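You operate a simulated robot arm through the tools that you are given. There is no shell and no other tool.

You run a simulated robot arm. Do the job below in one go: nothing can be reset, and whatever is moved stays where it is left.

TASK
Set the packer up for 5 kg sacks.
Fine: white switch to Target and key 5 kg, fine knob on 4, then white switch to Trim, key 100 g and leave it there; Zero the total; the mode switch stays at Off.

The check looks at the end state, three seconds after you hand in, the way a careful person would. Anything else that was tipped, shoved, dropped, spilled or broken makes it a failure.

THE ROBOT
A 7-joint arm with a two-finger parallel gripper, fixed in place. Base frame: the origin is at the foot of the arm, x ahead of it, y to its left, z up. Units: m, rad, N and s.
Its first joint turns from -2.897 to 2.897 rad. Payload 4.4 kg.
The TCP is the grasp point between the finger pads, 0.023 m short of the fingertips. In the tool frame z runs along the fingers and y along their closing line. Largest opening 0.094 m; finger width 0.038, thickness 0.01; the body of the gripper, 0.054 by 0.096 m, starts 0.039 m behind the TCP.
Orientation is that of the tool frame in the base frame, as a unit quaternion [w, x, y, z]. With the fingers straight down and closing along the base's y, the tool's x points along the base's -x, its y along +y and its z along -z.

THE INTERFACE
- The arm moves only by the tool step_arm. Its argument "deltas" is a list of rows, each an object of numbers (a shift or turn left out is 0, a gripper value left out holds the last): "tx", "ty", "tz": the shift along the base's x, y, z in mm; "rx", "ry", "rz": the turn, a rotation vector about the base's x, y, z in degrees. In form: [{"tx": .., "ty": .., "tz": .., "rx": .., "ry": .., "rz": ..}, ...]. A call has 1 to 20 rows; each row is the pose to reach, as a shift and turn from the pose commanded when the call began. "hand" is the gripper command, from -1 (shut) to 1 (fully open), values between in proportion, set as the call begins (left out, the last holds). Rows are played at 5 a second. More than 0.05 m and 0.15 rad between two rows, or a gripper value outside its range, and nothing of the call is played. A pose out of reach is approached as far as the arm can. The call stops where the force on the tool passes 40 N (or 10 N more than at its start, if that is more) or the arm is blocked; 0.2 s more then pass. Each finger travels about 0.072 m/s and halts on what it meets, pressing with about 43 N; the grip force reading is that of the motor and also rises with nothing between the fingers. The clock runs only during rows and for 0.2 s after the last one: add rows that repeat a pose to give the fingers time. The reply holds the time, the measured pose of the TCP, the force on the tool along the base axes, the opening and the grip force, in the units named above and with some noise, with the torque about the TCP (base axes, N m) and any sound that the robot's microphone picked up.
- Cameras (640 x 400 px; columns grow to the right, rows downward): "scene" is fixed at [0.0501, 0.5023, 1.5766]; the picture's right is [-0.14, -0.99, 0.00], its down [-0.61, 0.09, -0.79] and it looks along [0.78, -0.11, -0.61] (base axes); focal length 338 px, centre (320, 200). "wrist" rides on the gripper at [0.086, 0.016, -0.074] in the tool frame; the picture's right is [-0.18, 0.98, 0.00], its down [-0.58, -0.11, -0.81] and it looks along [-0.79, -0.15, 0.59] (tool axes); focal length 243 px, centre (320, 200). There is no depth. A picture from a camera that has moved, and an enlarged one, comes with that camera's place and axes in the base frame and with its lens.
- get_image(camera): a new picture of that camera. No time passes.
- enlarge(camera, box): a new picture of the part [left, top, right, bottom] of that camera's present view, enlarged. No time passes.
- job_done(): hands the job in; it is judged then, once.

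Nothing tells you positions but the pictures and the camera data. Unless the task says otherwise, let go and move clear before handing in.

The tools are called after "Request:" by a JSON object that holds its "api" and its "payload". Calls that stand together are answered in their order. step_arm: Moves the arm, as the interface text tells. Its arguments: {"type":"object","properties":{"deltas":{"type":"array","items":{"type":"object","properties":{"tx":{"type":"number"},"ty":{"type":"number"},"tz":{"type":"number"},"rx":{"type":"number"},"ry":{"type":"number"},"rz":{"type":"number"}}}},"hand":{"type":"number"}},"required":["deltas"]} The other tools are called the same way: get_image (camera) takes a picture; enlarge (camera, box) takes an enlarged picture of a part of a camera's view; job_done () hands the job in.

At the start:

```text
time: 0.0
tool_pos: [0.567, 0.3185, 1.228]
orientation: [0.0, 0.001, 1.0, 0.0]
wrist_force: [0.9, -0.3, -0.9]
ft_torque: [-0.01, 0.01, -0.01]
grip_width: 0.0939
finger_force: 0.0
```

scene: 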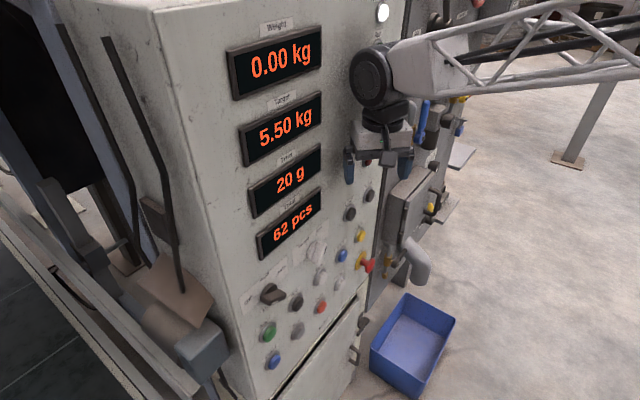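
wrist: 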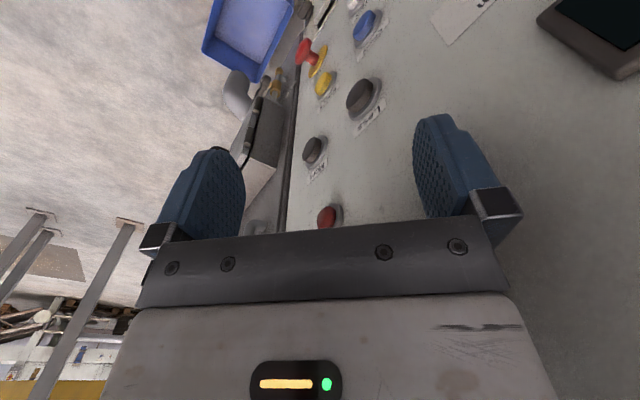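

I see a packer panel with four displays (Weight 0.00 kg, Target 5.50 kg, Trim 20 g, Total 62 pcs) and a group of knobs and buttons below and to the right. I'll enlarge the views to read the labels before moving anything.

Request:
{"api": "enlarge", "payload": {"camera": "scene", "box": [230, 170, 430, 380]}}

Request:
{"api": "enlarge", "payload": {"camera": "scene", "box": [300, 170, 440, 290]}}

Request:
{"api": "enlarge", "payload": {"camera": "wrist", "box": [200, 0, 520, 240]}}

Request:
{"api": "enlarge", "payload": {"camera": "scene", "box": [220, 0, 400, 120]}}

```text
1.90 times, centred on (330, 275) of scene
camera zoom: at [0.0501, 0.5023, 1.5766], right [-0.14, -0.99, 0.0], down [-0.61, 0.09, -0.79], along [0.78, -0.11, -0.61], focal length 645 px, centre (301, 57)
```

zoom: 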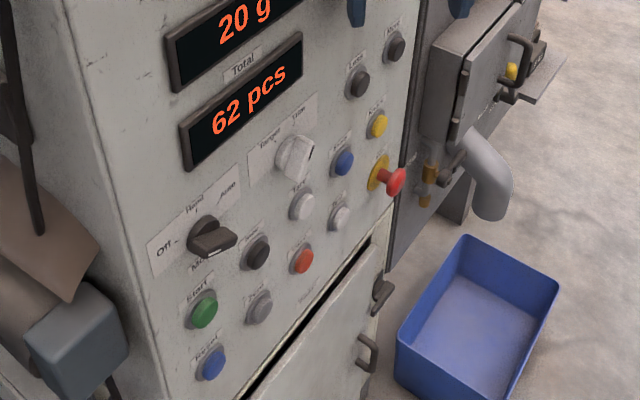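

```text
3.33 times, centred on (370, 230) of scene
camera zoom: at [0.0501, 0.5023, 1.5766], right [-0.14, -0.99, 0.0], down [-0.61, 0.09, -0.79], along [0.78, -0.11, -0.61], focal length 1128 px, centre (153, 100)
```

zoom: 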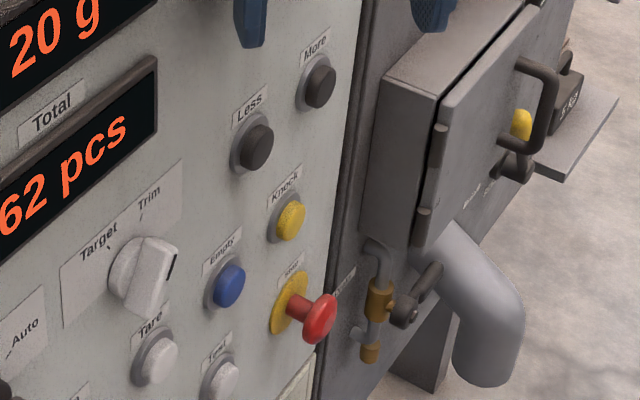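

```text
1.67 times, centred on (360, 120) of wrist
camera zoom: at [0.4811, 0.3352, 1.3008], right [0.18, 0.98, 0.0], down [0.58, -0.11, 0.81], along [0.79, -0.15, -0.59], focal length 404 px, centre (253, 333)
```

zoom: 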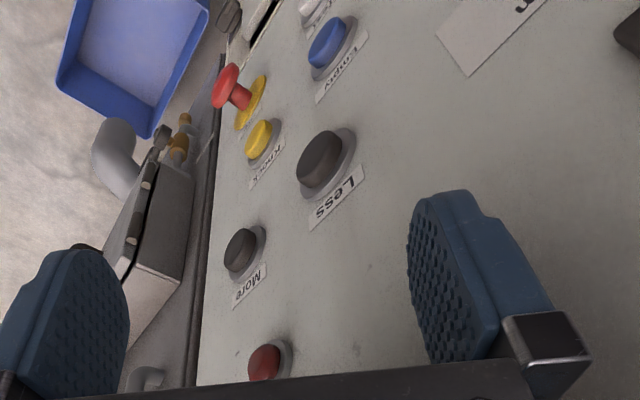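

```text
3.33 times, centred on (310, 60) of scene
camera zoom: at [0.0501, 0.5023, 1.5766], right [-0.14, -0.99, 0.0], down [-0.61, 0.09, -0.79], along [0.78, -0.11, -0.61], focal length 1128 px, centre (353, 667)
```

zoom: 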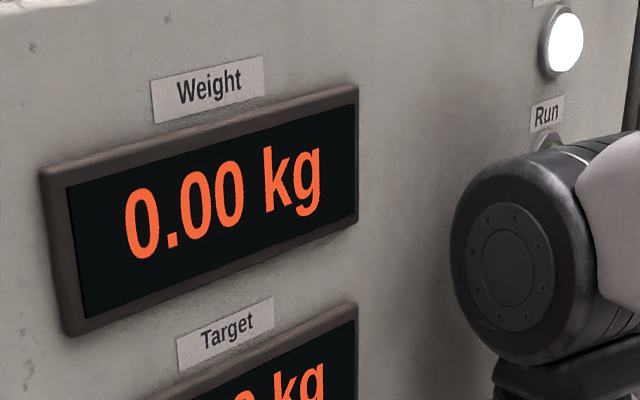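

The panel plane stands at about 45° to the base axes, facing (-0.71, -0.70), roughly 0.69 m away. The gripper is hanging only about 6 cm in front of it. I'll back off along the panel normal while turning so the wrist camera faces the panel, then survey it.

Request:
{"api": "step_arm", "payload": {"deltas": [{"tx": -15, "ty": -15, "rz": 0}, {"tx": -35, "ty": -35, "rz": 5}, {"tx": -60, "ty": -60, "rz": 12}, {"tx": -85, "ty": -85, "rz": 20}, {"tx": -105, "ty": -105, "rz": 28}, {"tx": -120, "ty": -120, "rz": 36}, {"tx": -120, "ty": -120, "rz": 42}, {"tx": -120, "ty": -120, "rz": 45}]}}

```text
time: 1.8
tool_pos: [0.4463, 0.1976, 1.2276]
orientation: [0.0, -0.384, 0.923, 0.0]
wrist_force: [-0.6, 0.0, -0.1]
ft_torque: [0.04, 0.03, -0.04]
grip_width: 0.0943
finger_force: 0.1
```

The arm has moved back from the panel. Next I'll take pictures from both cameras to read all the labels.

Request:
{"api": "get_image", "payload": {"camera": "wrist"}}

Request:
{"api": "get_image", "payload": {"camera": "scene"}}

```text
taken
camera wrist: at [0.3747, 0.1487, 1.3012], right [-0.57, 0.82, 0.0], down [0.49, 0.33, 0.81], along [0.66, 0.46, -0.59], focal length 243 px, centre (320, 200)
```

wrist: 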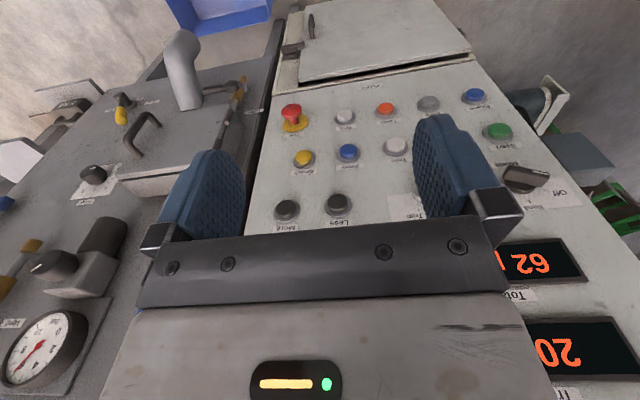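

```text
taken
```

scene: 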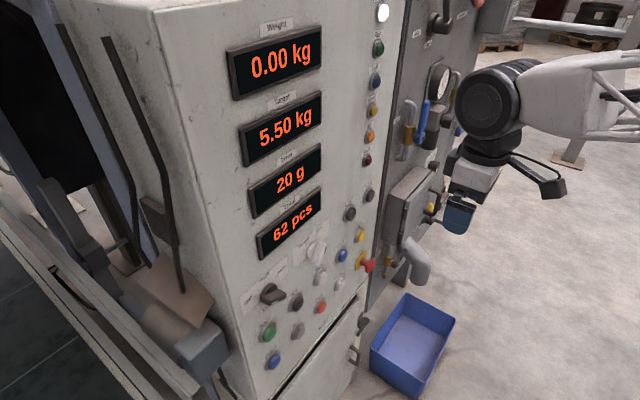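

A second, darker panel stands to the right, with valves, gauges and small knobs. I'll enlarge the parts to find the fine knob and read the labels.

Request:
{"api": "enlarge", "payload": {"camera": "wrist", "box": [0, 60, 200, 260]}}

Request:
{"api": "enlarge", "payload": {"camera": "wrist", "box": [240, 70, 420, 230]}}

Request:
{"api": "enlarge", "payload": {"camera": "wrist", "box": [380, 70, 580, 230]}}

Request:
{"api": "enlarge", "payload": {"camera": "scene", "box": [340, 0, 480, 120]}}

Request:
{"api": "enlarge", "payload": {"camera": "scene", "box": [240, 230, 400, 380]}}

Request:
{"api": "enlarge", "payload": {"camera": "scene", "box": [340, 100, 480, 220]}}

```text
2.00 times, centred on (100, 160) of wrist
camera zoom: at [0.3747, 0.1487, 1.3012], right [-0.57, 0.82, 0.0], down [0.49, 0.33, 0.81], along [0.66, 0.46, -0.59], focal length 485 px, centre (760, 280)
```

zoom: 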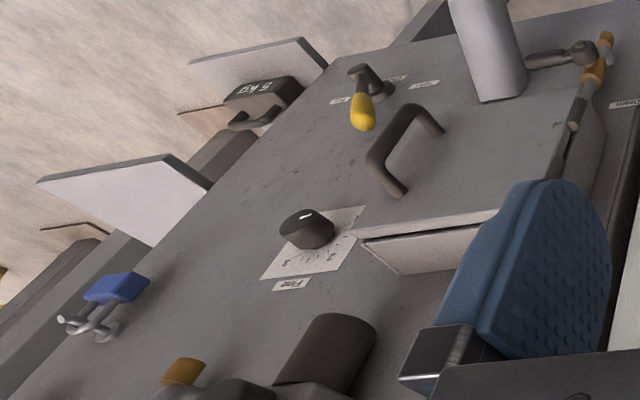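

```text
2.50 times, centred on (330, 150) of wrist
camera zoom: at [0.3747, 0.1487, 1.3012], right [-0.57, 0.82, 0.0], down [0.49, 0.33, 0.81], along [0.66, 0.46, -0.59], focal length 606 px, centre (295, 325)
```

zoom: 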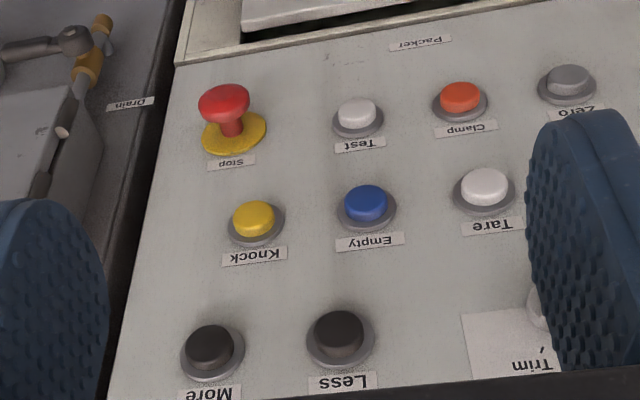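

```text
2.50 times, centred on (480, 150) of wrist
camera zoom: at [0.3747, 0.1487, 1.3012], right [-0.57, 0.82, 0.0], down [0.49, 0.33, 0.81], along [0.66, 0.46, -0.59], focal length 606 px, centre (-80, 325)
```

zoom: 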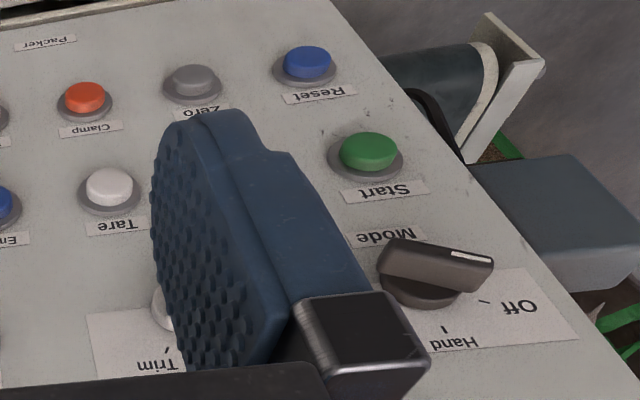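

```text
3.33 times, centred on (410, 60) of scene
camera zoom: at [0.0501, 0.5023, 1.5766], right [-0.14, -0.99, 0.0], down [-0.61, 0.09, -0.79], along [0.78, -0.11, -0.61], focal length 1128 px, centre (20, 667)
```

zoom: 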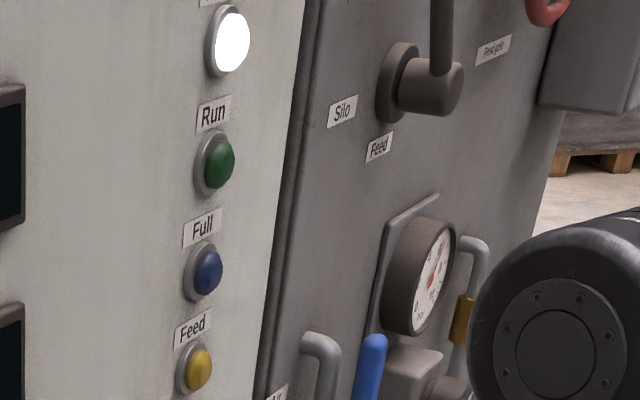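

```text
2.67 times, centred on (320, 305) of scene
camera zoom: at [0.0501, 0.5023, 1.5766], right [-0.14, -0.99, 0.0], down [-0.61, 0.09, -0.79], along [0.78, -0.11, -0.61], focal length 903 px, centre (320, -80)
```

zoom: 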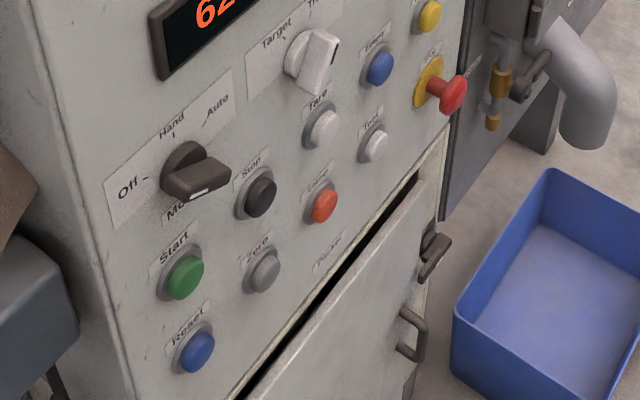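

```text
3.33 times, centred on (410, 160) of scene
camera zoom: at [0.0501, 0.5023, 1.5766], right [-0.14, -0.99, 0.0], down [-0.61, 0.09, -0.79], along [0.78, -0.11, -0.61], focal length 1128 px, centre (20, 333)
```

zoom: 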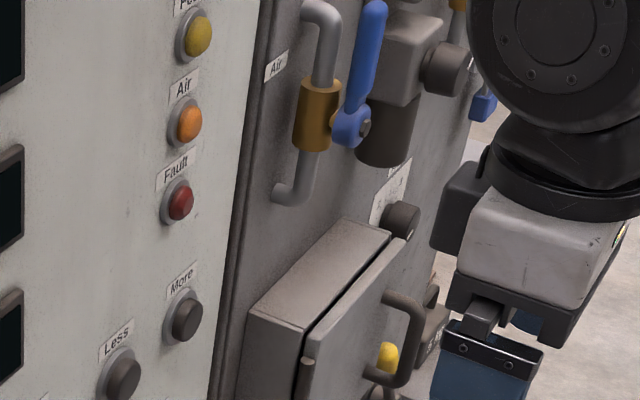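

Layout so far: on the white panel there are More/Less, the Target/Trim switch, the Mode switch and Zero. The "Fine" knob is on the dark panel at about (1.0, -0.04, 0.93). I'll slide sideways, keeping clear of the panel, to get a better look at the Fine knob.

Request:
{"api": "step_arm", "payload": {"deltas": [{"tx": 10, "ty": -25}, {"tx": 30, "ty": -60}, {"tx": 55, "ty": -100}, {"tx": 80, "ty": -140}, {"tx": 100, "ty": -170}, {"tx": 110, "ty": -185}]}}

Request:
{"api": "get_image", "payload": {"camera": "wrist"}}

Request:
{"api": "get_image", "payload": {"camera": "scene"}}

```text
time: 3.2
tool_pos: [0.5577, 0.0132, 1.2291]
orientation: [-0.001, -0.382, 0.924, 0.0]
wrist_force: [-0.7, 0.4, -0.8]
ft_torque: [0.0, 0.01, 0.01]
grip_width: 0.0939
finger_force: 0.2
```

```text
taken
camera wrist: at [0.4856, -0.0359, 1.3011], right [-0.57, 0.82, 0.0], down [0.49, 0.33, 0.81], along [0.67, 0.46, -0.59], focal length 243 px, centre (320, 200)
```

wrist: 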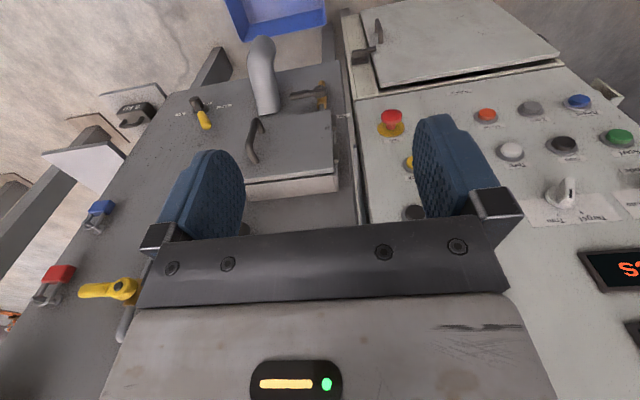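

```text
taken
```

scene: 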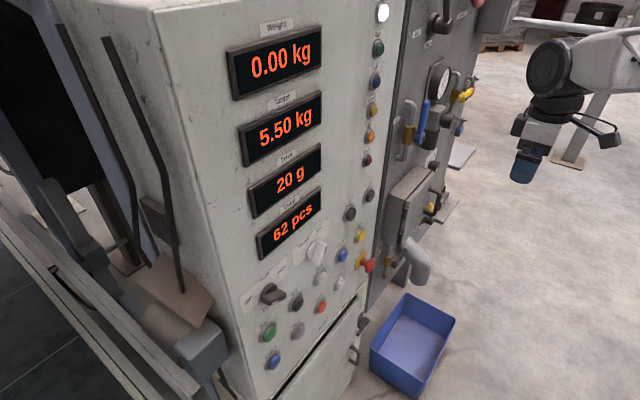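

The white switch is now in clear view, so I'll enlarge it. I'll then shift a bit more to see the Fine knob.

Request:
{"api": "enlarge", "payload": {"camera": "wrist", "box": [480, 120, 640, 240]}}

Request:
{"api": "enlarge", "payload": {"camera": "scene", "box": [250, 230, 330, 310]}}

Request:
{"api": "enlarge", "payload": {"camera": "scene", "box": [390, 60, 480, 240]}}

```text
3.33 times, centred on (560, 180) of wrist
camera zoom: at [0.4856, -0.0359, 1.3011], right [-0.57, 0.82, 0.0], down [0.49, 0.33, 0.81], along [0.67, 0.46, -0.59], focal length 809 px, centre (-480, 267)
```

zoom: 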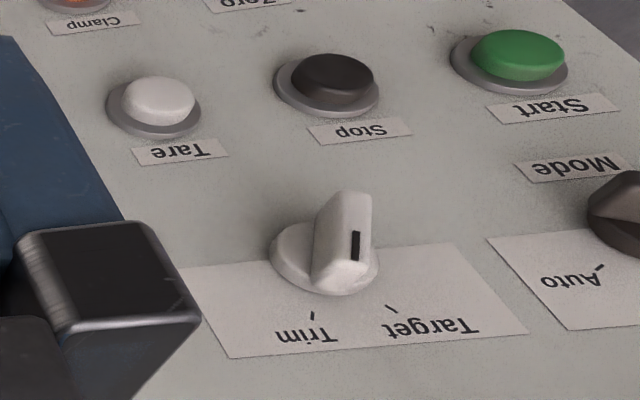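

```text
5.00 times, centred on (290, 270) of scene
camera zoom: at [0.0501, 0.5023, 1.5766], right [-0.14, -0.99, 0.0], down [-0.61, 0.09, -0.79], along [0.78, -0.11, -0.61], focal length 1692 px, centre (470, -150)
```

zoom: 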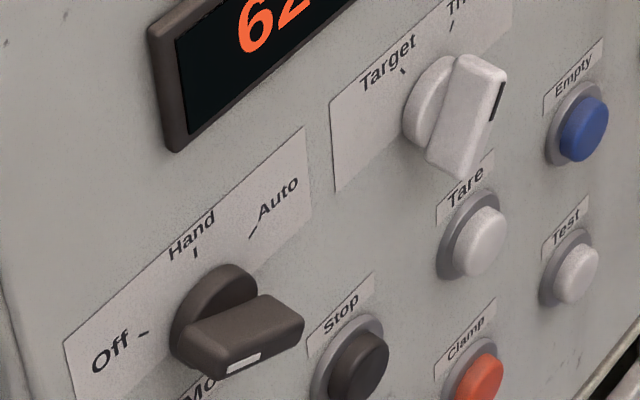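

```text
2.22 times, centred on (435, 150) of scene
camera zoom: at [0.0501, 0.5023, 1.5766], right [-0.14, -0.99, 0.0], down [-0.61, 0.09, -0.79], along [0.78, -0.11, -0.61], focal length 752 px, centre (64, 311)
```

zoom: 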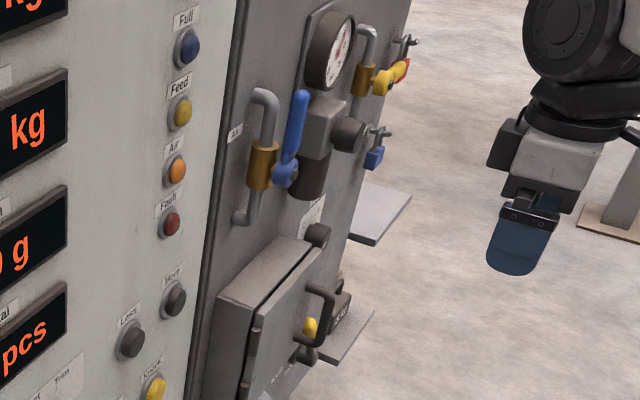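

The white switch currently points at Trim and the Mode switch points at Off. Next I'll pitch the tool up so the fingers point straight at the panel, with the wrist camera ending up below the hand.

Request:
{"api": "step_arm", "payload": {"deltas": [{"rx": 5, "ry": -5}, {"rx": 10, "ry": -10}, {"rx": 15, "ry": -15}, {"rx": 20, "ry": -20}, {"rx": 25, "ry": -25}, {"rx": 30, "ry": -30}, {"rx": 35, "ry": -35}, {"rx": 40, "ry": -40}, {"rx": 45, "ry": -45}, {"rx": 50, "ry": -50}, {"rx": 55, "ry": -55}, {"rx": 60, "ry": -60}, {"rx": 63.64, "ry": -63.64}]}}

Request:
{"api": "get_image", "payload": {"camera": "wrist"}}

Request:
{"api": "get_image", "payload": {"camera": "scene"}}

```text
time: 6.0
tool_pos: [0.5571, 0.0137, 1.2277]
orientation: [0.654, -0.271, 0.652, 0.271]
wrist_force: [-0.2, -0.4, 0.5]
ft_torque: [0.03, -0.02, 0.01]
grip_width: 0.0944
finger_force: 0.1
```

```text
taken
camera wrist: at [0.4934, -0.0273, 1.1401], right [-0.69, 0.7, 0.18], down [-0.49, -0.65, 0.58], along [0.52, 0.31, 0.79], focal length 243 px, centre (320, 200)
```

wrist: 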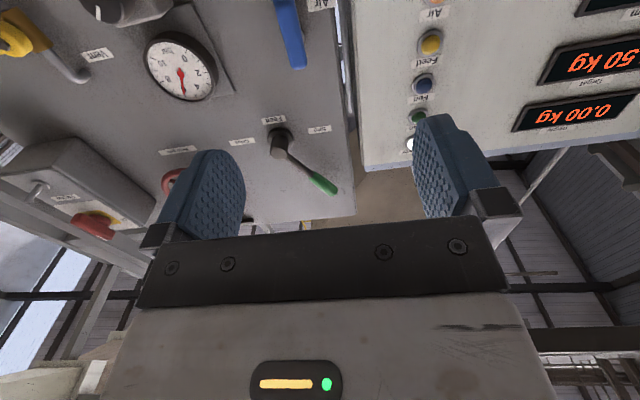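

```text
taken
```

scene: 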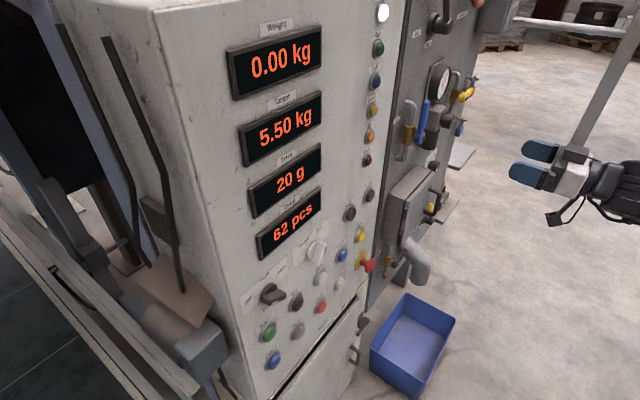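

The tool now points straight at the panel. From the scene camera the controls lie on a regular grid: white switch at about (0.53, 0.45, 1.07), Less (0.625, 0.35, 1.08), More (0.685, 0.29, 1.08), Zero (0.484, 0.491, 0.86). I'll move in front of the white switch, staying about 0.2 m off the panel.

Request:
{"api": "step_arm", "payload": {"deltas": [{"tx": -15, "ty": 27, "tz": -15}, {"tx": -29, "ty": 54, "tz": -29}, {"tx": -44, "ty": 81, "tz": -44}, {"tx": -58, "ty": 108, "tz": -59}, {"tx": -73, "ty": 135, "tz": -73}, {"tx": -87, "ty": 162, "tz": -88}, {"tx": -102, "ty": 189, "tz": -103}, {"tx": -116, "ty": 216, "tz": -117}, {"tx": -131, "ty": 243, "tz": -132}, {"tx": -146, "ty": 270, "tz": -147}, {"tx": -160, "ty": 297, "tz": -161}, {"tx": -160, "ty": 297, "tz": -161}]}}

Request:
{"api": "get_image", "payload": {"camera": "wrist"}}

Request:
{"api": "get_image", "payload": {"camera": "scene"}}

```text
time: 8.6
tool_pos: [0.3971, 0.3097, 1.0673]
orientation: [0.653, -0.27, 0.654, 0.27]
wrist_force: [-0.2, 1.2, -0.3]
ft_torque: [0.0, -0.02, 0.02]
grip_width: 0.0939
finger_force: 0.0
```

```text
taken
camera wrist: at [0.3331, 0.269, 0.9789], right [-0.7, 0.69, 0.18], down [-0.49, -0.65, 0.58], along [0.52, 0.31, 0.79], focal length 243 px, centre (320, 200)
```

wrist: 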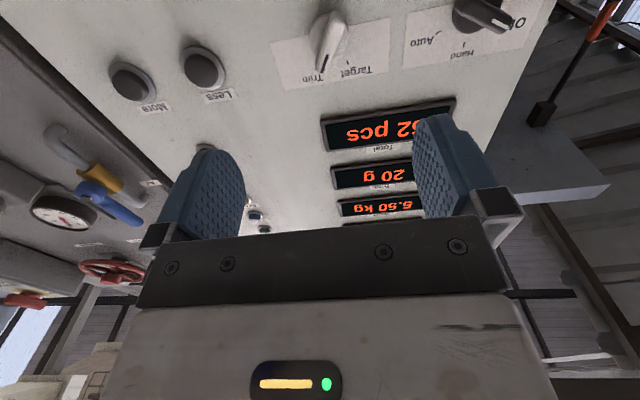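

```text
taken
```

scene: 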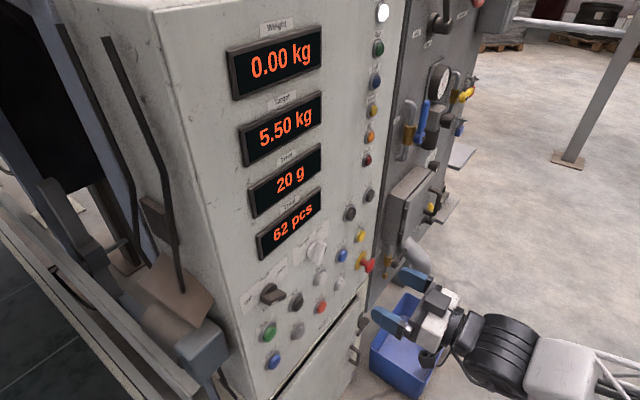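

The white switch sits almost exactly on the tool axis. I'll enlarge it to measure the bar angle and the true centre.

Request:
{"api": "enlarge", "payload": {"camera": "wrist", "box": [260, 0, 400, 90]}}

Request:
{"api": "enlarge", "payload": {"camera": "wrist", "box": [400, 0, 540, 90]}}

```text
4.44 times, centred on (330, 45) of wrist
camera zoom: at [0.3331, 0.269, 0.9789], right [-0.7, 0.69, 0.18], down [-0.49, -0.65, 0.58], along [0.52, 0.31, 0.79], focal length 1078 px, centre (276, 889)
```

zoom: 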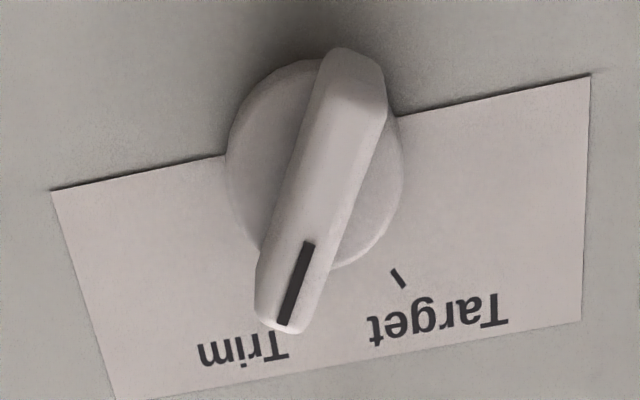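

```text
4.44 times, centred on (470, 45) of wrist
camera zoom: at [0.3331, 0.269, 0.9789], right [-0.7, 0.69, 0.18], down [-0.49, -0.65, 0.58], along [0.52, 0.31, 0.79], focal length 1078 px, centre (-347, 889)
```

zoom: 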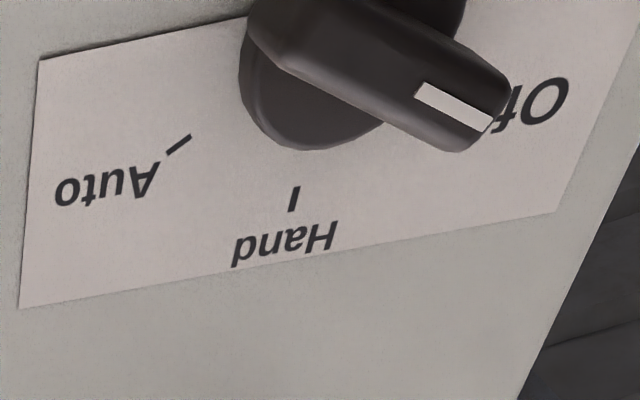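

The switch bar points to Trim, about +28–30° clockwise from vertical, and Target is at about -28–30°. Its centre is at panel u≈0.055, z≈1.074. I'll roll the tool 30° to line the fingers up with the bar, partly close the hand and move nearer.

Request:
{"api": "step_arm", "payload": {"deltas": [{"tx": 10, "ty": 12, "tz": 1, "rx": 4.2, "ry": 4.2}, {"tx": 22, "ty": 25, "tz": 2, "rx": 8.5, "ry": 8.5}, {"tx": 34, "ty": 39, "tz": 3, "rx": 12.7, "ry": 12.7}, {"tx": 46, "ty": 53, "tz": 4, "rx": 17, "ry": 17}, {"tx": 58, "ty": 66, "tz": 5, "rx": 21.2, "ry": 21.2}, {"tx": 66, "ty": 75.5, "tz": 6, "rx": 21.2, "ry": 21.2}, {"tx": 66, "ty": 75.5, "tz": 6, "rx": 21.2, "ry": 21.2}], "hand": 0.06}}

Request:
{"api": "get_image", "payload": {"camera": "wrist"}}

Request:
{"api": "get_image", "payload": {"camera": "scene"}}

```text
time: 10.2
tool_pos: [0.4664, 0.3798, 1.0736]
orientation: [0.559, -0.096, 0.701, 0.433]
wrist_force: [-0.1, -0.7, 0.5]
ft_torque: [-0.01, 0.01, 0.01]
grip_width: 0.0497
finger_force: 0.1
out of reach, approached as far as the arm can: row 5, 6, 7
```

```text
taken
camera wrist: at [0.3738, 0.3677, 1.0067], right [-0.54, 0.53, 0.65], down [-0.29, -0.84, 0.45], along [0.79, 0.05, 0.61], focal length 243 px, centre (320, 200)
```

wrist: 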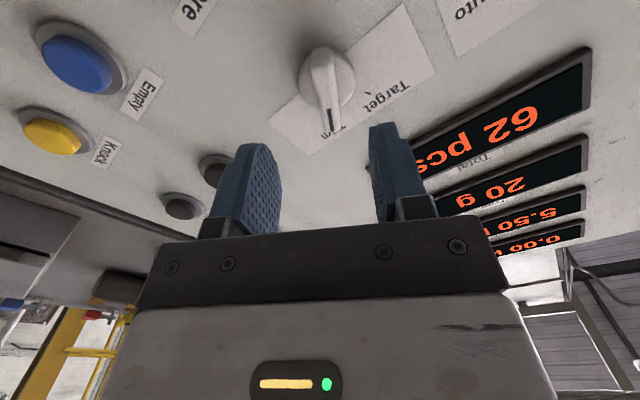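

```text
taken
```

scene: 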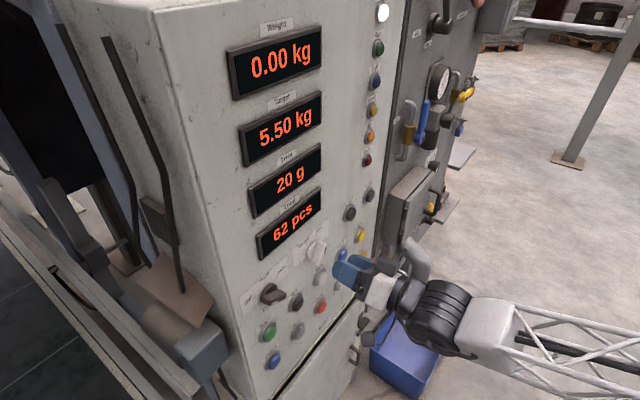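

The 30° roll reaches a wrist joint limit on this side. I'll back off and roll the hand 180° the other way, so the camera is above the hand. That aligns with the same bar line and sits well inside the joint range.

Request:
{"api": "step_arm", "payload": {"deltas": [{"tx": -20, "ty": -20, "rx": -3, "ry": -3}, {"tx": -45, "ty": -45, "rx": -8, "ry": -8}, {"tx": -66, "ty": -71, "rx": -13, "ry": -13}, {"tx": -66, "ty": -71, "rx": -18.5, "ry": -18.5}, {"tx": -66, "ty": -71, "rx": -24, "ry": -24}, {"tx": -66, "ty": -71, "rx": -29.5, "ry": -29.5}, {"tx": -66, "ty": -71, "rx": -35, "ry": -35}, {"tx": -66, "ty": -71, "rx": -40.5, "ry": -40.5}, {"tx": -66, "ty": -71, "rx": -46, "ry": -46}, {"tx": -66, "ty": -71, "rx": -51.5, "ry": -51.5}, {"tx": -66, "ty": -71, "rx": -57, "ry": -57}, {"tx": -66, "ty": -71, "rx": -62.5, "ry": -62.5}, {"tx": -66, "ty": -71, "rx": -68, "ry": -68}]}}

```text
time: 13.0
tool_pos: [0.4932, 0.3116, 1.16]
orientation: [0.654, -0.62, 0.424, -0.094]
wrist_force: [-0.5, 0.2, 0.3]
ft_torque: [0.05, 0.03, -0.01]
grip_width: 0.0498
finger_force: 0.1
out of reach, approached as far as the arm can: row 7, 8, 9, 10, 11, 12, 13
```

The arm could not hold position during that roll and drifted to (0.49, 0.31, 1.16). I need to see its configuration before commanding anything else.

Request:
{"api": "get_image", "payload": {"camera": "scene"}}

Request:
{"api": "get_image", "payload": {"camera": "wrist"}}

```text
taken
```

scene: 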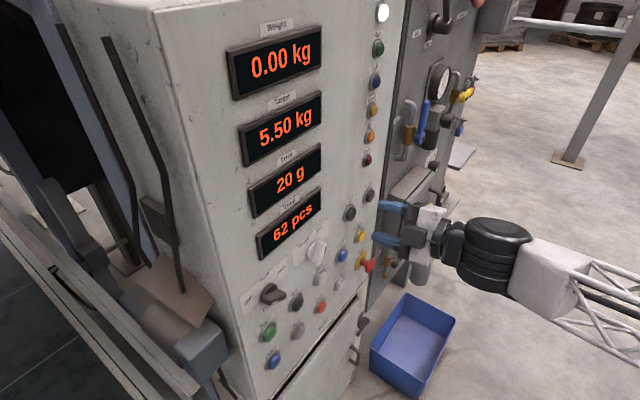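

```text
taken
camera wrist: at [0.4895, 0.2058, 1.1172], right [-0.51, 0.33, -0.79], down [-0.86, -0.24, 0.45], along [-0.04, 0.91, 0.4], focal length 243 px, centre (320, 200)
```

wrist: 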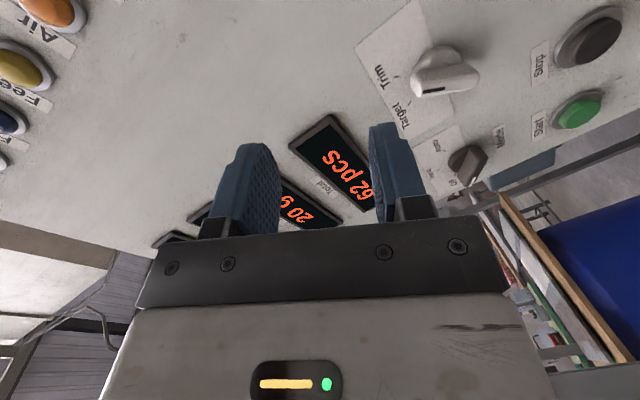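

The wrist looks nearly in line with the forearm here, which is near-singular, so large rolls with this posture don't work. I'll undo the roll first to return to the known good pose.

Request:
{"api": "step_arm", "payload": {"deltas": [{"rx": 5, "ry": 5}, {"rx": 10, "ry": 10}, {"rx": 15, "ry": 15}, {"rx": 20, "ry": 20}, {"rx": 25, "ry": 25}, {"rx": 30, "ry": 30}, {"rx": 35, "ry": 35}, {"rx": 40, "ry": 40}, {"rx": 46.5, "ry": 46.5}, {"rx": 46.5, "ry": 46.5}]}}

Request:
{"api": "get_image", "payload": {"camera": "scene"}}

```text
refused: row 9 steps farther than a row can; nothing moved
```

```text
taken
```

scene: 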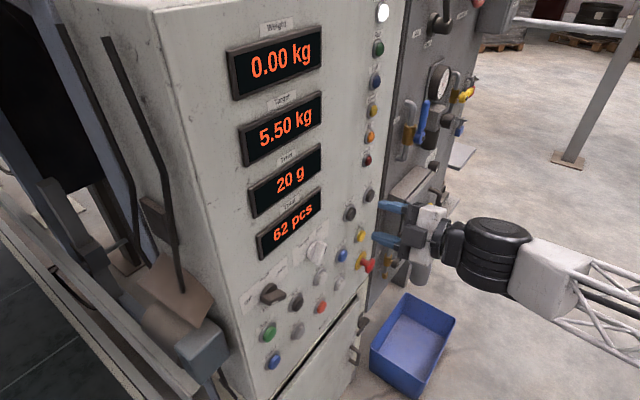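

One row stepped slightly too far, so nothing moved. I'll repeat the un-roll with smaller steps.

Request:
{"api": "step_arm", "payload": {"deltas": [{"rx": 5, "ry": 5}, {"rx": 10, "ry": 10}, {"rx": 15, "ry": 15}, {"rx": 20, "ry": 20}, {"rx": 25, "ry": 25}, {"rx": 30, "ry": 30}, {"rx": 35, "ry": 35}, {"rx": 40, "ry": 40}, {"rx": 43.5, "ry": 43.5}, {"rx": 46.8, "ry": 46.8}, {"rx": 46.8, "ry": 46.8}]}}

Request:
{"api": "get_image", "payload": {"camera": "scene"}}

```text
time: 15.4
tool_pos: [0.493, 0.3122, 1.1606]
orientation: [0.623, -0.303, 0.644, 0.326]
wrist_force: [0.8, -0.4, 0.2]
ft_torque: [-0.01, -0.01, 0.02]
grip_width: 0.0497
finger_force: 0.1
```

```text
taken
```

scene: 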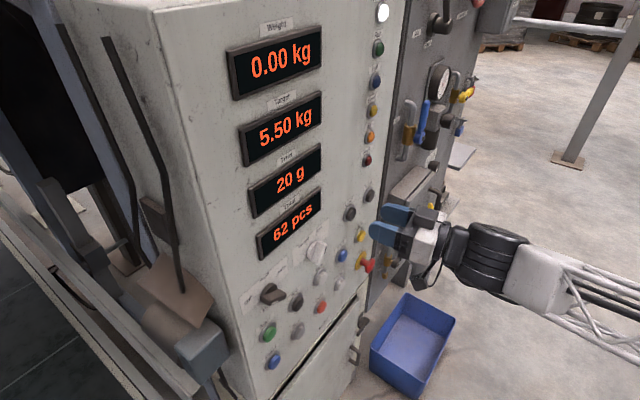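

The un-roll worked, leaving the tool about 8° off in yaw. Rather than gripping and rolling, I'll push the bar's upper end sideways with closed fingertips at roll 0, which needs no wrist roll. I'll correct the yaw, close the fingers and go to a point just right of the bar's tip, still about 4 cm short of it.

Request:
{"api": "step_arm", "payload": {"deltas": [{"tx": 0, "ty": 8, "tz": -11, "rz": -2}, {"tx": 1, "ty": 16, "tz": -22, "rz": -4}, {"tx": 1, "ty": 24, "tz": -33, "rz": -6}, {"tx": 2, "ty": 32, "tz": -44, "rz": -7.8}, {"tx": 2, "ty": 41, "tz": -54.6, "rz": -7.8}, {"tx": 2, "ty": 41, "tz": -54.6, "rz": -7.8}], "hand": -1}}

Request:
{"api": "get_image", "payload": {"camera": "wrist"}}

Request:
{"api": "get_image", "payload": {"camera": "scene"}}

```text
time: 16.8
tool_pos: [0.4956, 0.3536, 1.1055]
orientation: [0.644, -0.258, 0.663, 0.281]
wrist_force: [-1.2, 0.1, 0.4]
ft_torque: [0.03, 0.01, -0.02]
grip_width: 0.0
finger_force: 42.6
```

```text
taken
camera wrist: at [0.4277, 0.3149, 1.019], right [-0.69, 0.69, 0.22], down [-0.47, -0.66, 0.59], along [0.55, 0.3, 0.78], focal length 243 px, centre (320, 200)
```

wrist: 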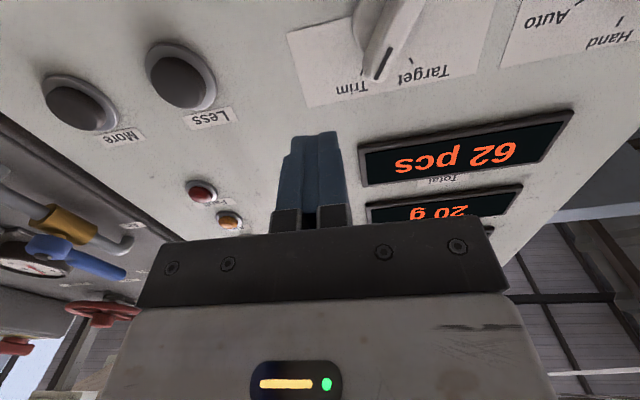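

```text
taken
```

scene: 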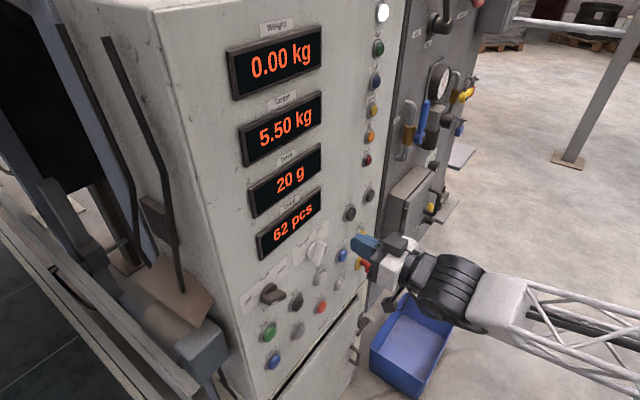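

The closed fingers are to the right of the bar with about 2 cm of side clearance. I'll advance so the tips stop roughly 17 mm short of the panel face, beside the bar.

Request:
{"api": "step_arm", "payload": {"deltas": [{"tx": 9, "ty": 9}, {"tx": 18, "ty": 18}, {"tx": 26, "ty": 26}, {"tx": 32, "ty": 32}, {"tx": 37, "ty": 37}, {"tx": 37, "ty": 37}]}}

Request:
{"api": "get_image", "payload": {"camera": "wrist"}}

Request:
{"api": "enlarge", "payload": {"camera": "scene", "box": [270, 200, 390, 300]}}

```text
time: 18.2
tool_pos: [0.5319, 0.3889, 1.1046]
orientation: [0.644, -0.259, 0.662, 0.281]
wrist_force: [-0.3, -0.7, 0.8]
ft_torque: [-0.01, 0.0, -0.02]
grip_width: 0.0
finger_force: 42.5
```

```text
taken
camera wrist: at [0.4648, 0.3511, 1.0196], right [-0.69, 0.69, 0.22], down [-0.47, -0.66, 0.59], along [0.55, 0.3, 0.78], focal length 243 px, centre (320, 200)
```

wrist: 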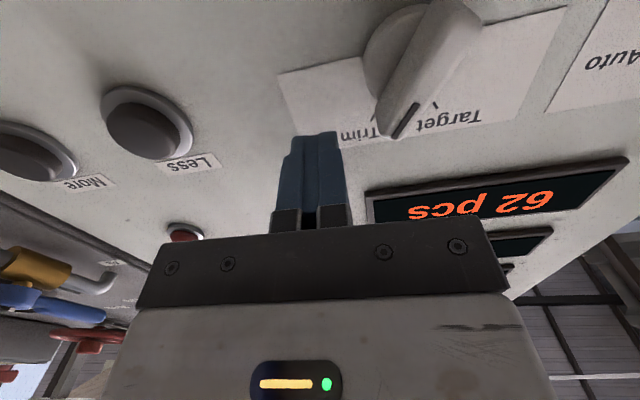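

```text
4.00 times, centred on (330, 250) of scene
camera zoom: at [0.0501, 0.5023, 1.5766], right [-0.14, -0.99, 0.0], down [-0.61, 0.09, -0.79], along [0.78, -0.11, -0.61], focal length 1354 px, centre (280, 0)
```

zoom: 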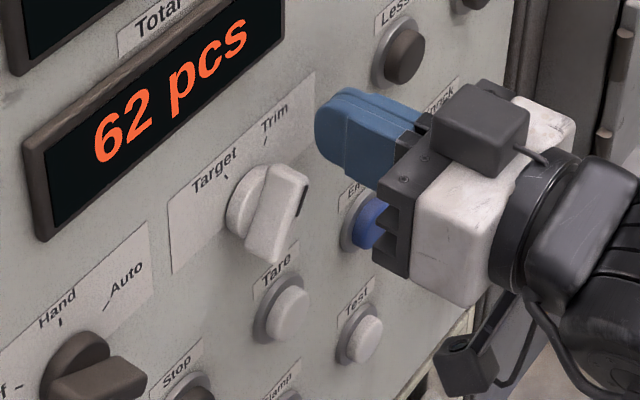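

The fingertips are level with the bar's tip and reach just past its front face. I'll push slowly leftward along the panel to swing the bar toward Target.

Request:
{"api": "step_arm", "payload": {"deltas": [{"tx": -4, "ty": 4}, {"tx": -8, "ty": 8}, {"tx": -12, "ty": 12}, {"tx": -15, "ty": 15}, {"tx": -18, "ty": 18}, {"tx": -21, "ty": 21}, {"tx": -21, "ty": 21}]}}

Request:
{"api": "get_image", "payload": {"camera": "wrist"}}

Request:
{"api": "enlarge", "payload": {"camera": "scene", "box": [270, 200, 390, 300]}}

```text
time: 19.8
tool_pos: [0.5102, 0.4108, 1.1051]
orientation: [0.644, -0.259, 0.662, 0.282]
wrist_force: [-0.1, -0.7, -0.4]
ft_torque: [-0.01, 0.0, 0.03]
grip_width: 0.0001
finger_force: 42.4
```

```text
taken
camera wrist: at [0.4429, 0.3727, 1.0195], right [-0.69, 0.69, 0.22], down [-0.47, -0.66, 0.59], along [0.55, 0.3, 0.78], focal length 243 px, centre (320, 200)
```

wrist: 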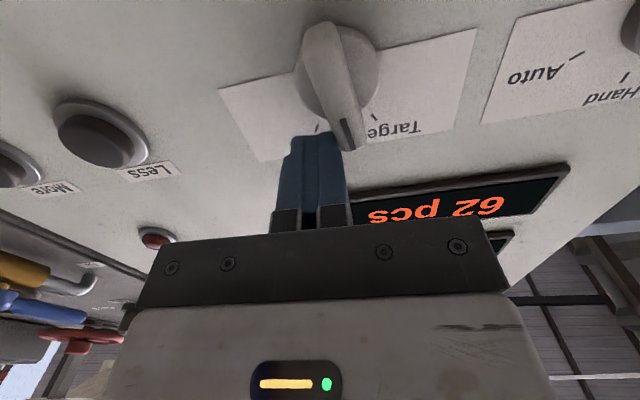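

```text
4.00 times, centred on (330, 250) of scene
camera zoom: at [0.0501, 0.5023, 1.5766], right [-0.14, -0.99, 0.0], down [-0.61, 0.09, -0.79], along [0.78, -0.11, -0.61], focal length 1354 px, centre (280, 0)
```

zoom: 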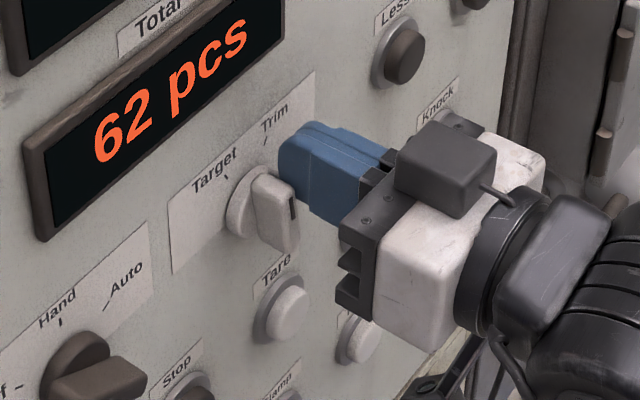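

The bar is swinging smoothly and is now about upright. I'll keep pushing left a little more.

Request:
{"api": "step_arm", "payload": {"deltas": [{"tx": -2, "ty": 2}, {"tx": -4, "ty": 4}, {"tx": -6, "ty": 6}, {"tx": -7, "ty": 7}, {"tx": -7, "ty": 7}]}}

Request:
{"api": "enlarge", "payload": {"camera": "wrist", "box": [240, 0, 480, 170]}}

Request:
{"api": "enlarge", "payload": {"camera": "scene", "box": [270, 200, 390, 300]}}

```text
time: 20.8
tool_pos: [0.5063, 0.4134, 1.1051]
orientation: [0.642, -0.26, 0.663, 0.283]
wrist_force: [17.1, -14.3, 0.7]
ft_torque: [-0.22, -0.36, -0.49]
grip_width: 0.0002
finger_force: 42.1
stopped in row 4: the force on the tool passed its limit at 45 N (the readings are from after the stop); the commanded pose is now the measured one
```

```text
2.35 times, centred on (360, 85) of wrist
camera zoom: at [0.4388, 0.3749, 1.02], right [-0.69, 0.69, 0.22], down [-0.47, -0.66, 0.59], along [0.55, 0.3, 0.78], focal length 571 px, centre (226, 471)
```

zoom: 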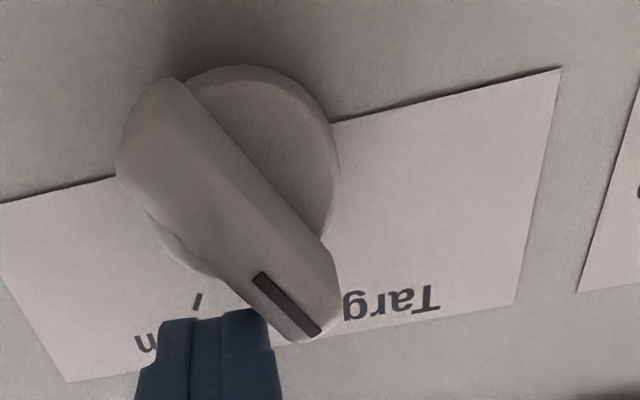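

```text
4.00 times, centred on (330, 250) of scene
camera zoom: at [0.0501, 0.5023, 1.5766], right [-0.14, -0.99, 0.0], down [-0.61, 0.09, -0.79], along [0.78, -0.11, -0.61], focal length 1354 px, centre (280, 0)
```

zoom: 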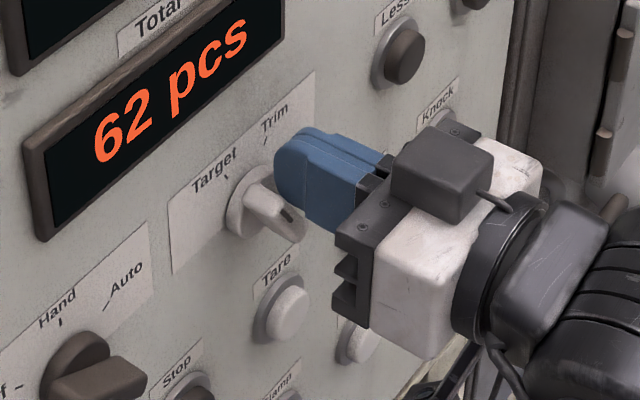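

The switch has snapped over to Target and met its stop. I'll back the fingers off to the right and then away from the panel, and confirm.

Request:
{"api": "step_arm", "payload": {"deltas": [{"tx": 4, "ty": -4}, {"tx": 8, "ty": -8}, {"tx": 12, "ty": -12}, {"tx": 4, "ty": -20}, {"tx": -8, "ty": -32}, {"tx": -20, "ty": -44}, {"tx": -26, "ty": -50}]}}

Request:
{"api": "get_image", "payload": {"camera": "wrist"}}

Request:
{"api": "enlarge", "payload": {"camera": "scene", "box": [220, 90, 400, 320]}}

```text
time: 22.4
tool_pos: [0.4805, 0.3651, 1.1079]
orientation: [0.642, -0.261, 0.663, 0.284]
wrist_force: [-0.6, -0.7, -0.7]
ft_torque: [0.04, -0.03, 0.03]
grip_width: 0.0
finger_force: 41.9
```

```text
taken
camera wrist: at [0.4121, 0.3254, 1.0207], right [-0.69, 0.69, 0.22], down [-0.47, -0.66, 0.59], along [0.55, 0.3, 0.78], focal length 243 px, centre (320, 200)
```

wrist: 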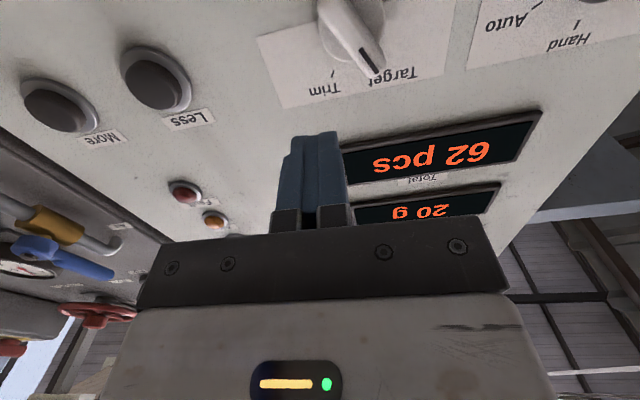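

```text
1.74 times, centred on (310, 205) of scene
camera zoom: at [0.0501, 0.5023, 1.5766], right [-0.14, -0.99, 0.0], down [-0.61, 0.09, -0.79], along [0.78, -0.11, -0.61], focal length 589 px, centre (337, 191)
```

zoom: 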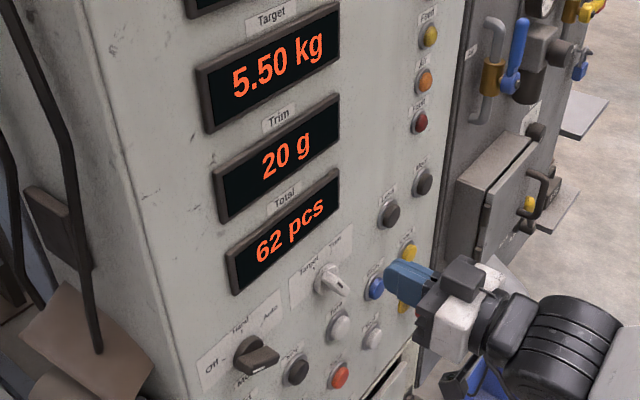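

The switch points at Target. Now I'll move in front of the Less button (u≈0.19, z≈1.077), staying back from the panel.

Request:
{"api": "step_arm", "payload": {"deltas": [{"tx": 15, "ty": -15, "tz": -6}, {"tx": 32, "ty": -32, "tz": -12}, {"tx": 50, "ty": -50, "tz": -20}, {"tx": 66, "ty": -66, "tz": -26}, {"tx": 76, "ty": -76, "tz": -31}, {"tx": 76, "ty": -76, "tz": -31}]}}

Request:
{"api": "get_image", "payload": {"camera": "wrist"}}

Request:
{"api": "enlarge", "payload": {"camera": "scene", "box": [290, 150, 430, 260]}}

```text
time: 23.8
tool_pos: [0.5566, 0.2876, 1.0749]
orientation: [0.643, -0.261, 0.662, 0.283]
wrist_force: [1.2, 0.5, 0.8]
ft_torque: [0.03, 0.01, -0.01]
grip_width: 0.0001
finger_force: 42.1
```

```text
taken
camera wrist: at [0.4888, 0.2484, 0.9891], right [-0.69, 0.69, 0.22], down [-0.47, -0.66, 0.59], along [0.55, 0.3, 0.78], focal length 243 px, centre (320, 200)
```

wrist: 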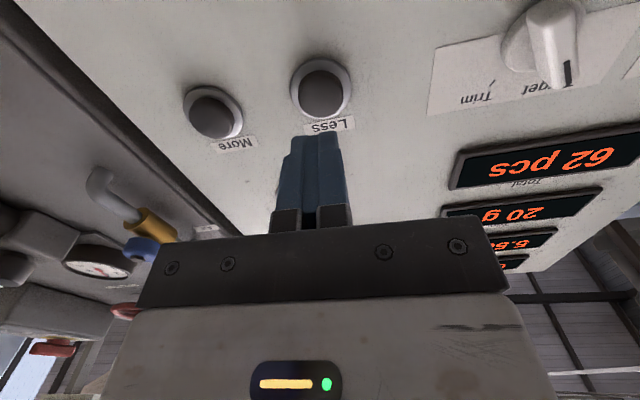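

```text
3.64 times, centred on (360, 205) of scene
camera zoom: at [0.0501, 0.5023, 1.5766], right [-0.14, -0.99, 0.0], down [-0.61, 0.09, -0.79], along [0.78, -0.11, -0.61], focal length 1231 px, centre (174, 182)
```

zoom: 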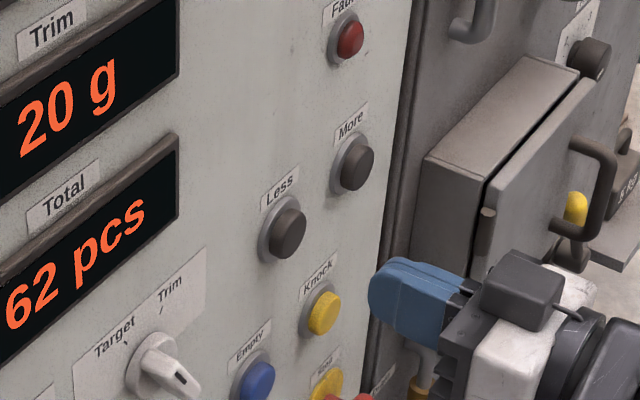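

The Less button is centred on the tool axis. I'll advance to just short of the cap and check.

Request:
{"api": "step_arm", "payload": {"deltas": [{"tx": 10, "ty": 10, "tz": 1}, {"tx": 20, "ty": 20, "tz": 1}, {"tx": 28, "ty": 28, "tz": 1}, {"tx": 34, "ty": 34, "tz": 1}, {"tx": 34, "ty": 34, "tz": 1}]}}

Request:
{"api": "get_image", "payload": {"camera": "wrist"}}

Request:
{"api": "enlarge", "payload": {"camera": "scene", "box": [290, 150, 430, 260]}}

```text
time: 25.0
tool_pos: [0.5887, 0.3235, 1.0767]
orientation: [0.642, -0.26, 0.663, 0.284]
wrist_force: [0.8, -0.2, 0.0]
ft_torque: [-0.03, 0.01, -0.01]
grip_width: 0.0
finger_force: 42.2
```

```text
taken
camera wrist: at [0.5219, 0.2837, 0.9909], right [-0.69, 0.69, 0.22], down [-0.47, -0.66, 0.59], along [0.55, 0.3, 0.78], focal length 243 px, centre (320, 200)
```

wrist: 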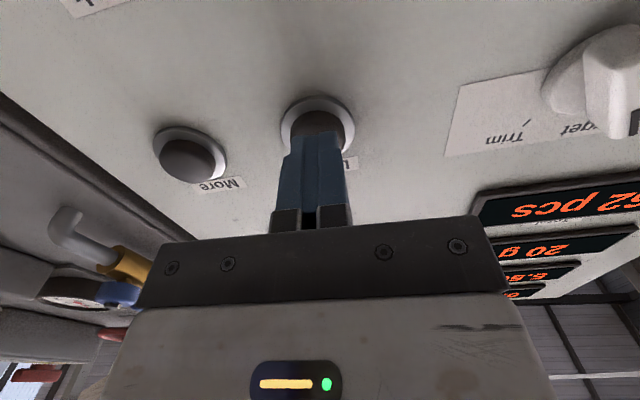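

```text
3.64 times, centred on (360, 205) of scene
camera zoom: at [0.0501, 0.5023, 1.5766], right [-0.14, -0.99, 0.0], down [-0.61, 0.09, -0.79], along [0.78, -0.11, -0.61], focal length 1231 px, centre (174, 182)
```

zoom: 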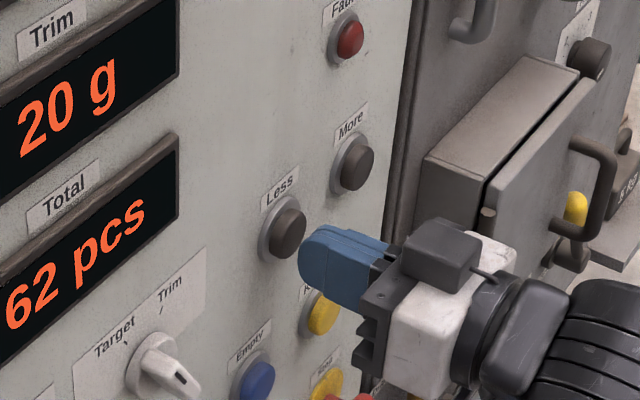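

The fingertips are about 1 cm from the Less cap. I'll press gently in small steps and return, then read the display.

Request:
{"api": "step_arm", "payload": {"deltas": [{"tx": 3, "ty": 3}, {"tx": 5, "ty": 5}, {"tx": 7, "ty": 7}, {"tx": 4, "ty": 4}, {"tx": 0, "ty": 0}]}}

Request:
{"api": "enlarge", "payload": {"camera": "scene", "box": [220, 0, 400, 260]}}

```text
time: 26.2
tool_pos: [0.5902, 0.3234, 1.0754]
orientation: [0.643, -0.261, 0.662, 0.283]
wrist_force: [0.1, 0.0, -0.2]
ft_torque: [0.01, 0.03, -0.03]
grip_width: 0.0002
finger_force: 42.4
```

```text
1.54 times, centred on (310, 130) of scene
camera zoom: at [0.0501, 0.5023, 1.5766], right [-0.14, -0.99, 0.0], down [-0.61, 0.09, -0.79], along [0.78, -0.11, -0.61], focal length 521 px, centre (335, 308)
```

zoom: 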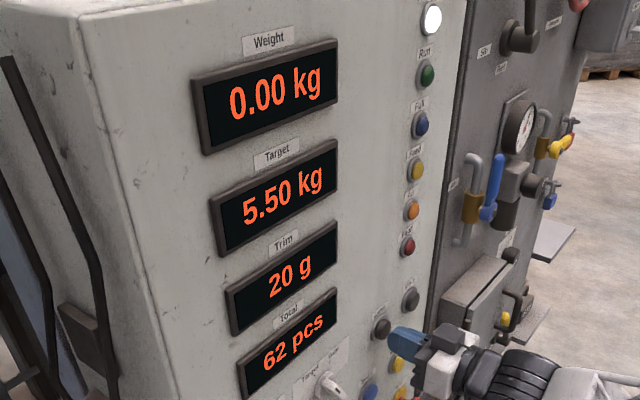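

No contact yet at that depth. I'll go a bit deeper, in small steps.

Request:
{"api": "step_arm", "payload": {"deltas": [{"tx": 5, "ty": 5}, {"tx": 8, "ty": 8}, {"tx": 10, "ty": 10}, {"tx": 11, "ty": 11}]}}

Request:
{"api": "enlarge", "payload": {"camera": "scene", "box": [220, 0, 400, 260]}}

Request:
{"api": "enlarge", "payload": {"camera": "scene", "box": [290, 150, 430, 260]}}

```text
time: 27.2
tool_pos: [0.6007, 0.3342, 1.0747]
orientation: [0.643, -0.261, 0.662, 0.283]
wrist_force: [-9.9, -8.2, 3.9]
ft_torque: [0.16, -0.24, 0.02]
grip_width: 0.0001
finger_force: 42.7
heard: click
```

```text
1.54 times, centred on (310, 130) of scene
camera zoom: at [0.0501, 0.5023, 1.5766], right [-0.14, -0.99, 0.0], down [-0.61, 0.09, -0.79], along [0.78, -0.11, -0.61], focal length 521 px, centre (335, 308)
```

zoom: 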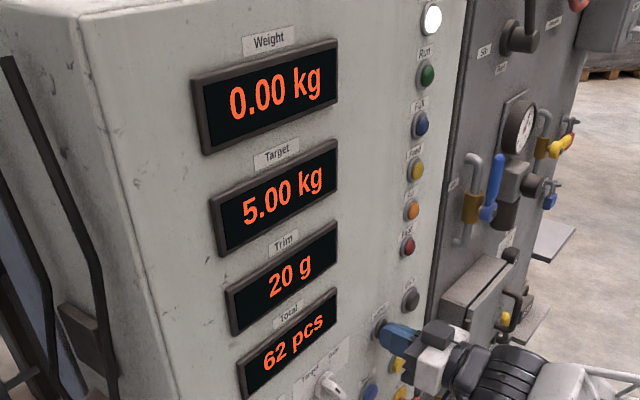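

```text
3.64 times, centred on (360, 205) of scene
camera zoom: at [0.0501, 0.5023, 1.5766], right [-0.14, -0.99, 0.0], down [-0.61, 0.09, -0.79], along [0.78, -0.11, -0.61], focal length 1231 px, centre (174, 182)
```

zoom: 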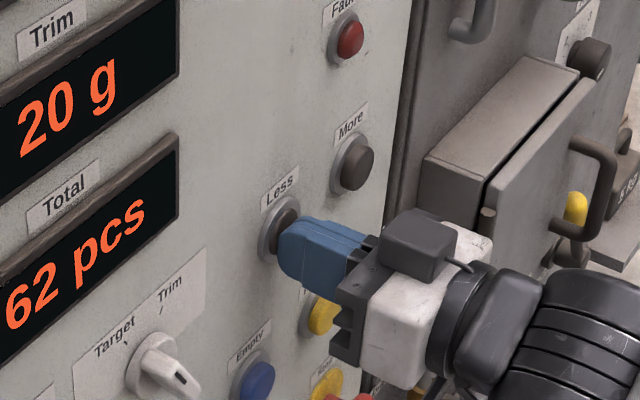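

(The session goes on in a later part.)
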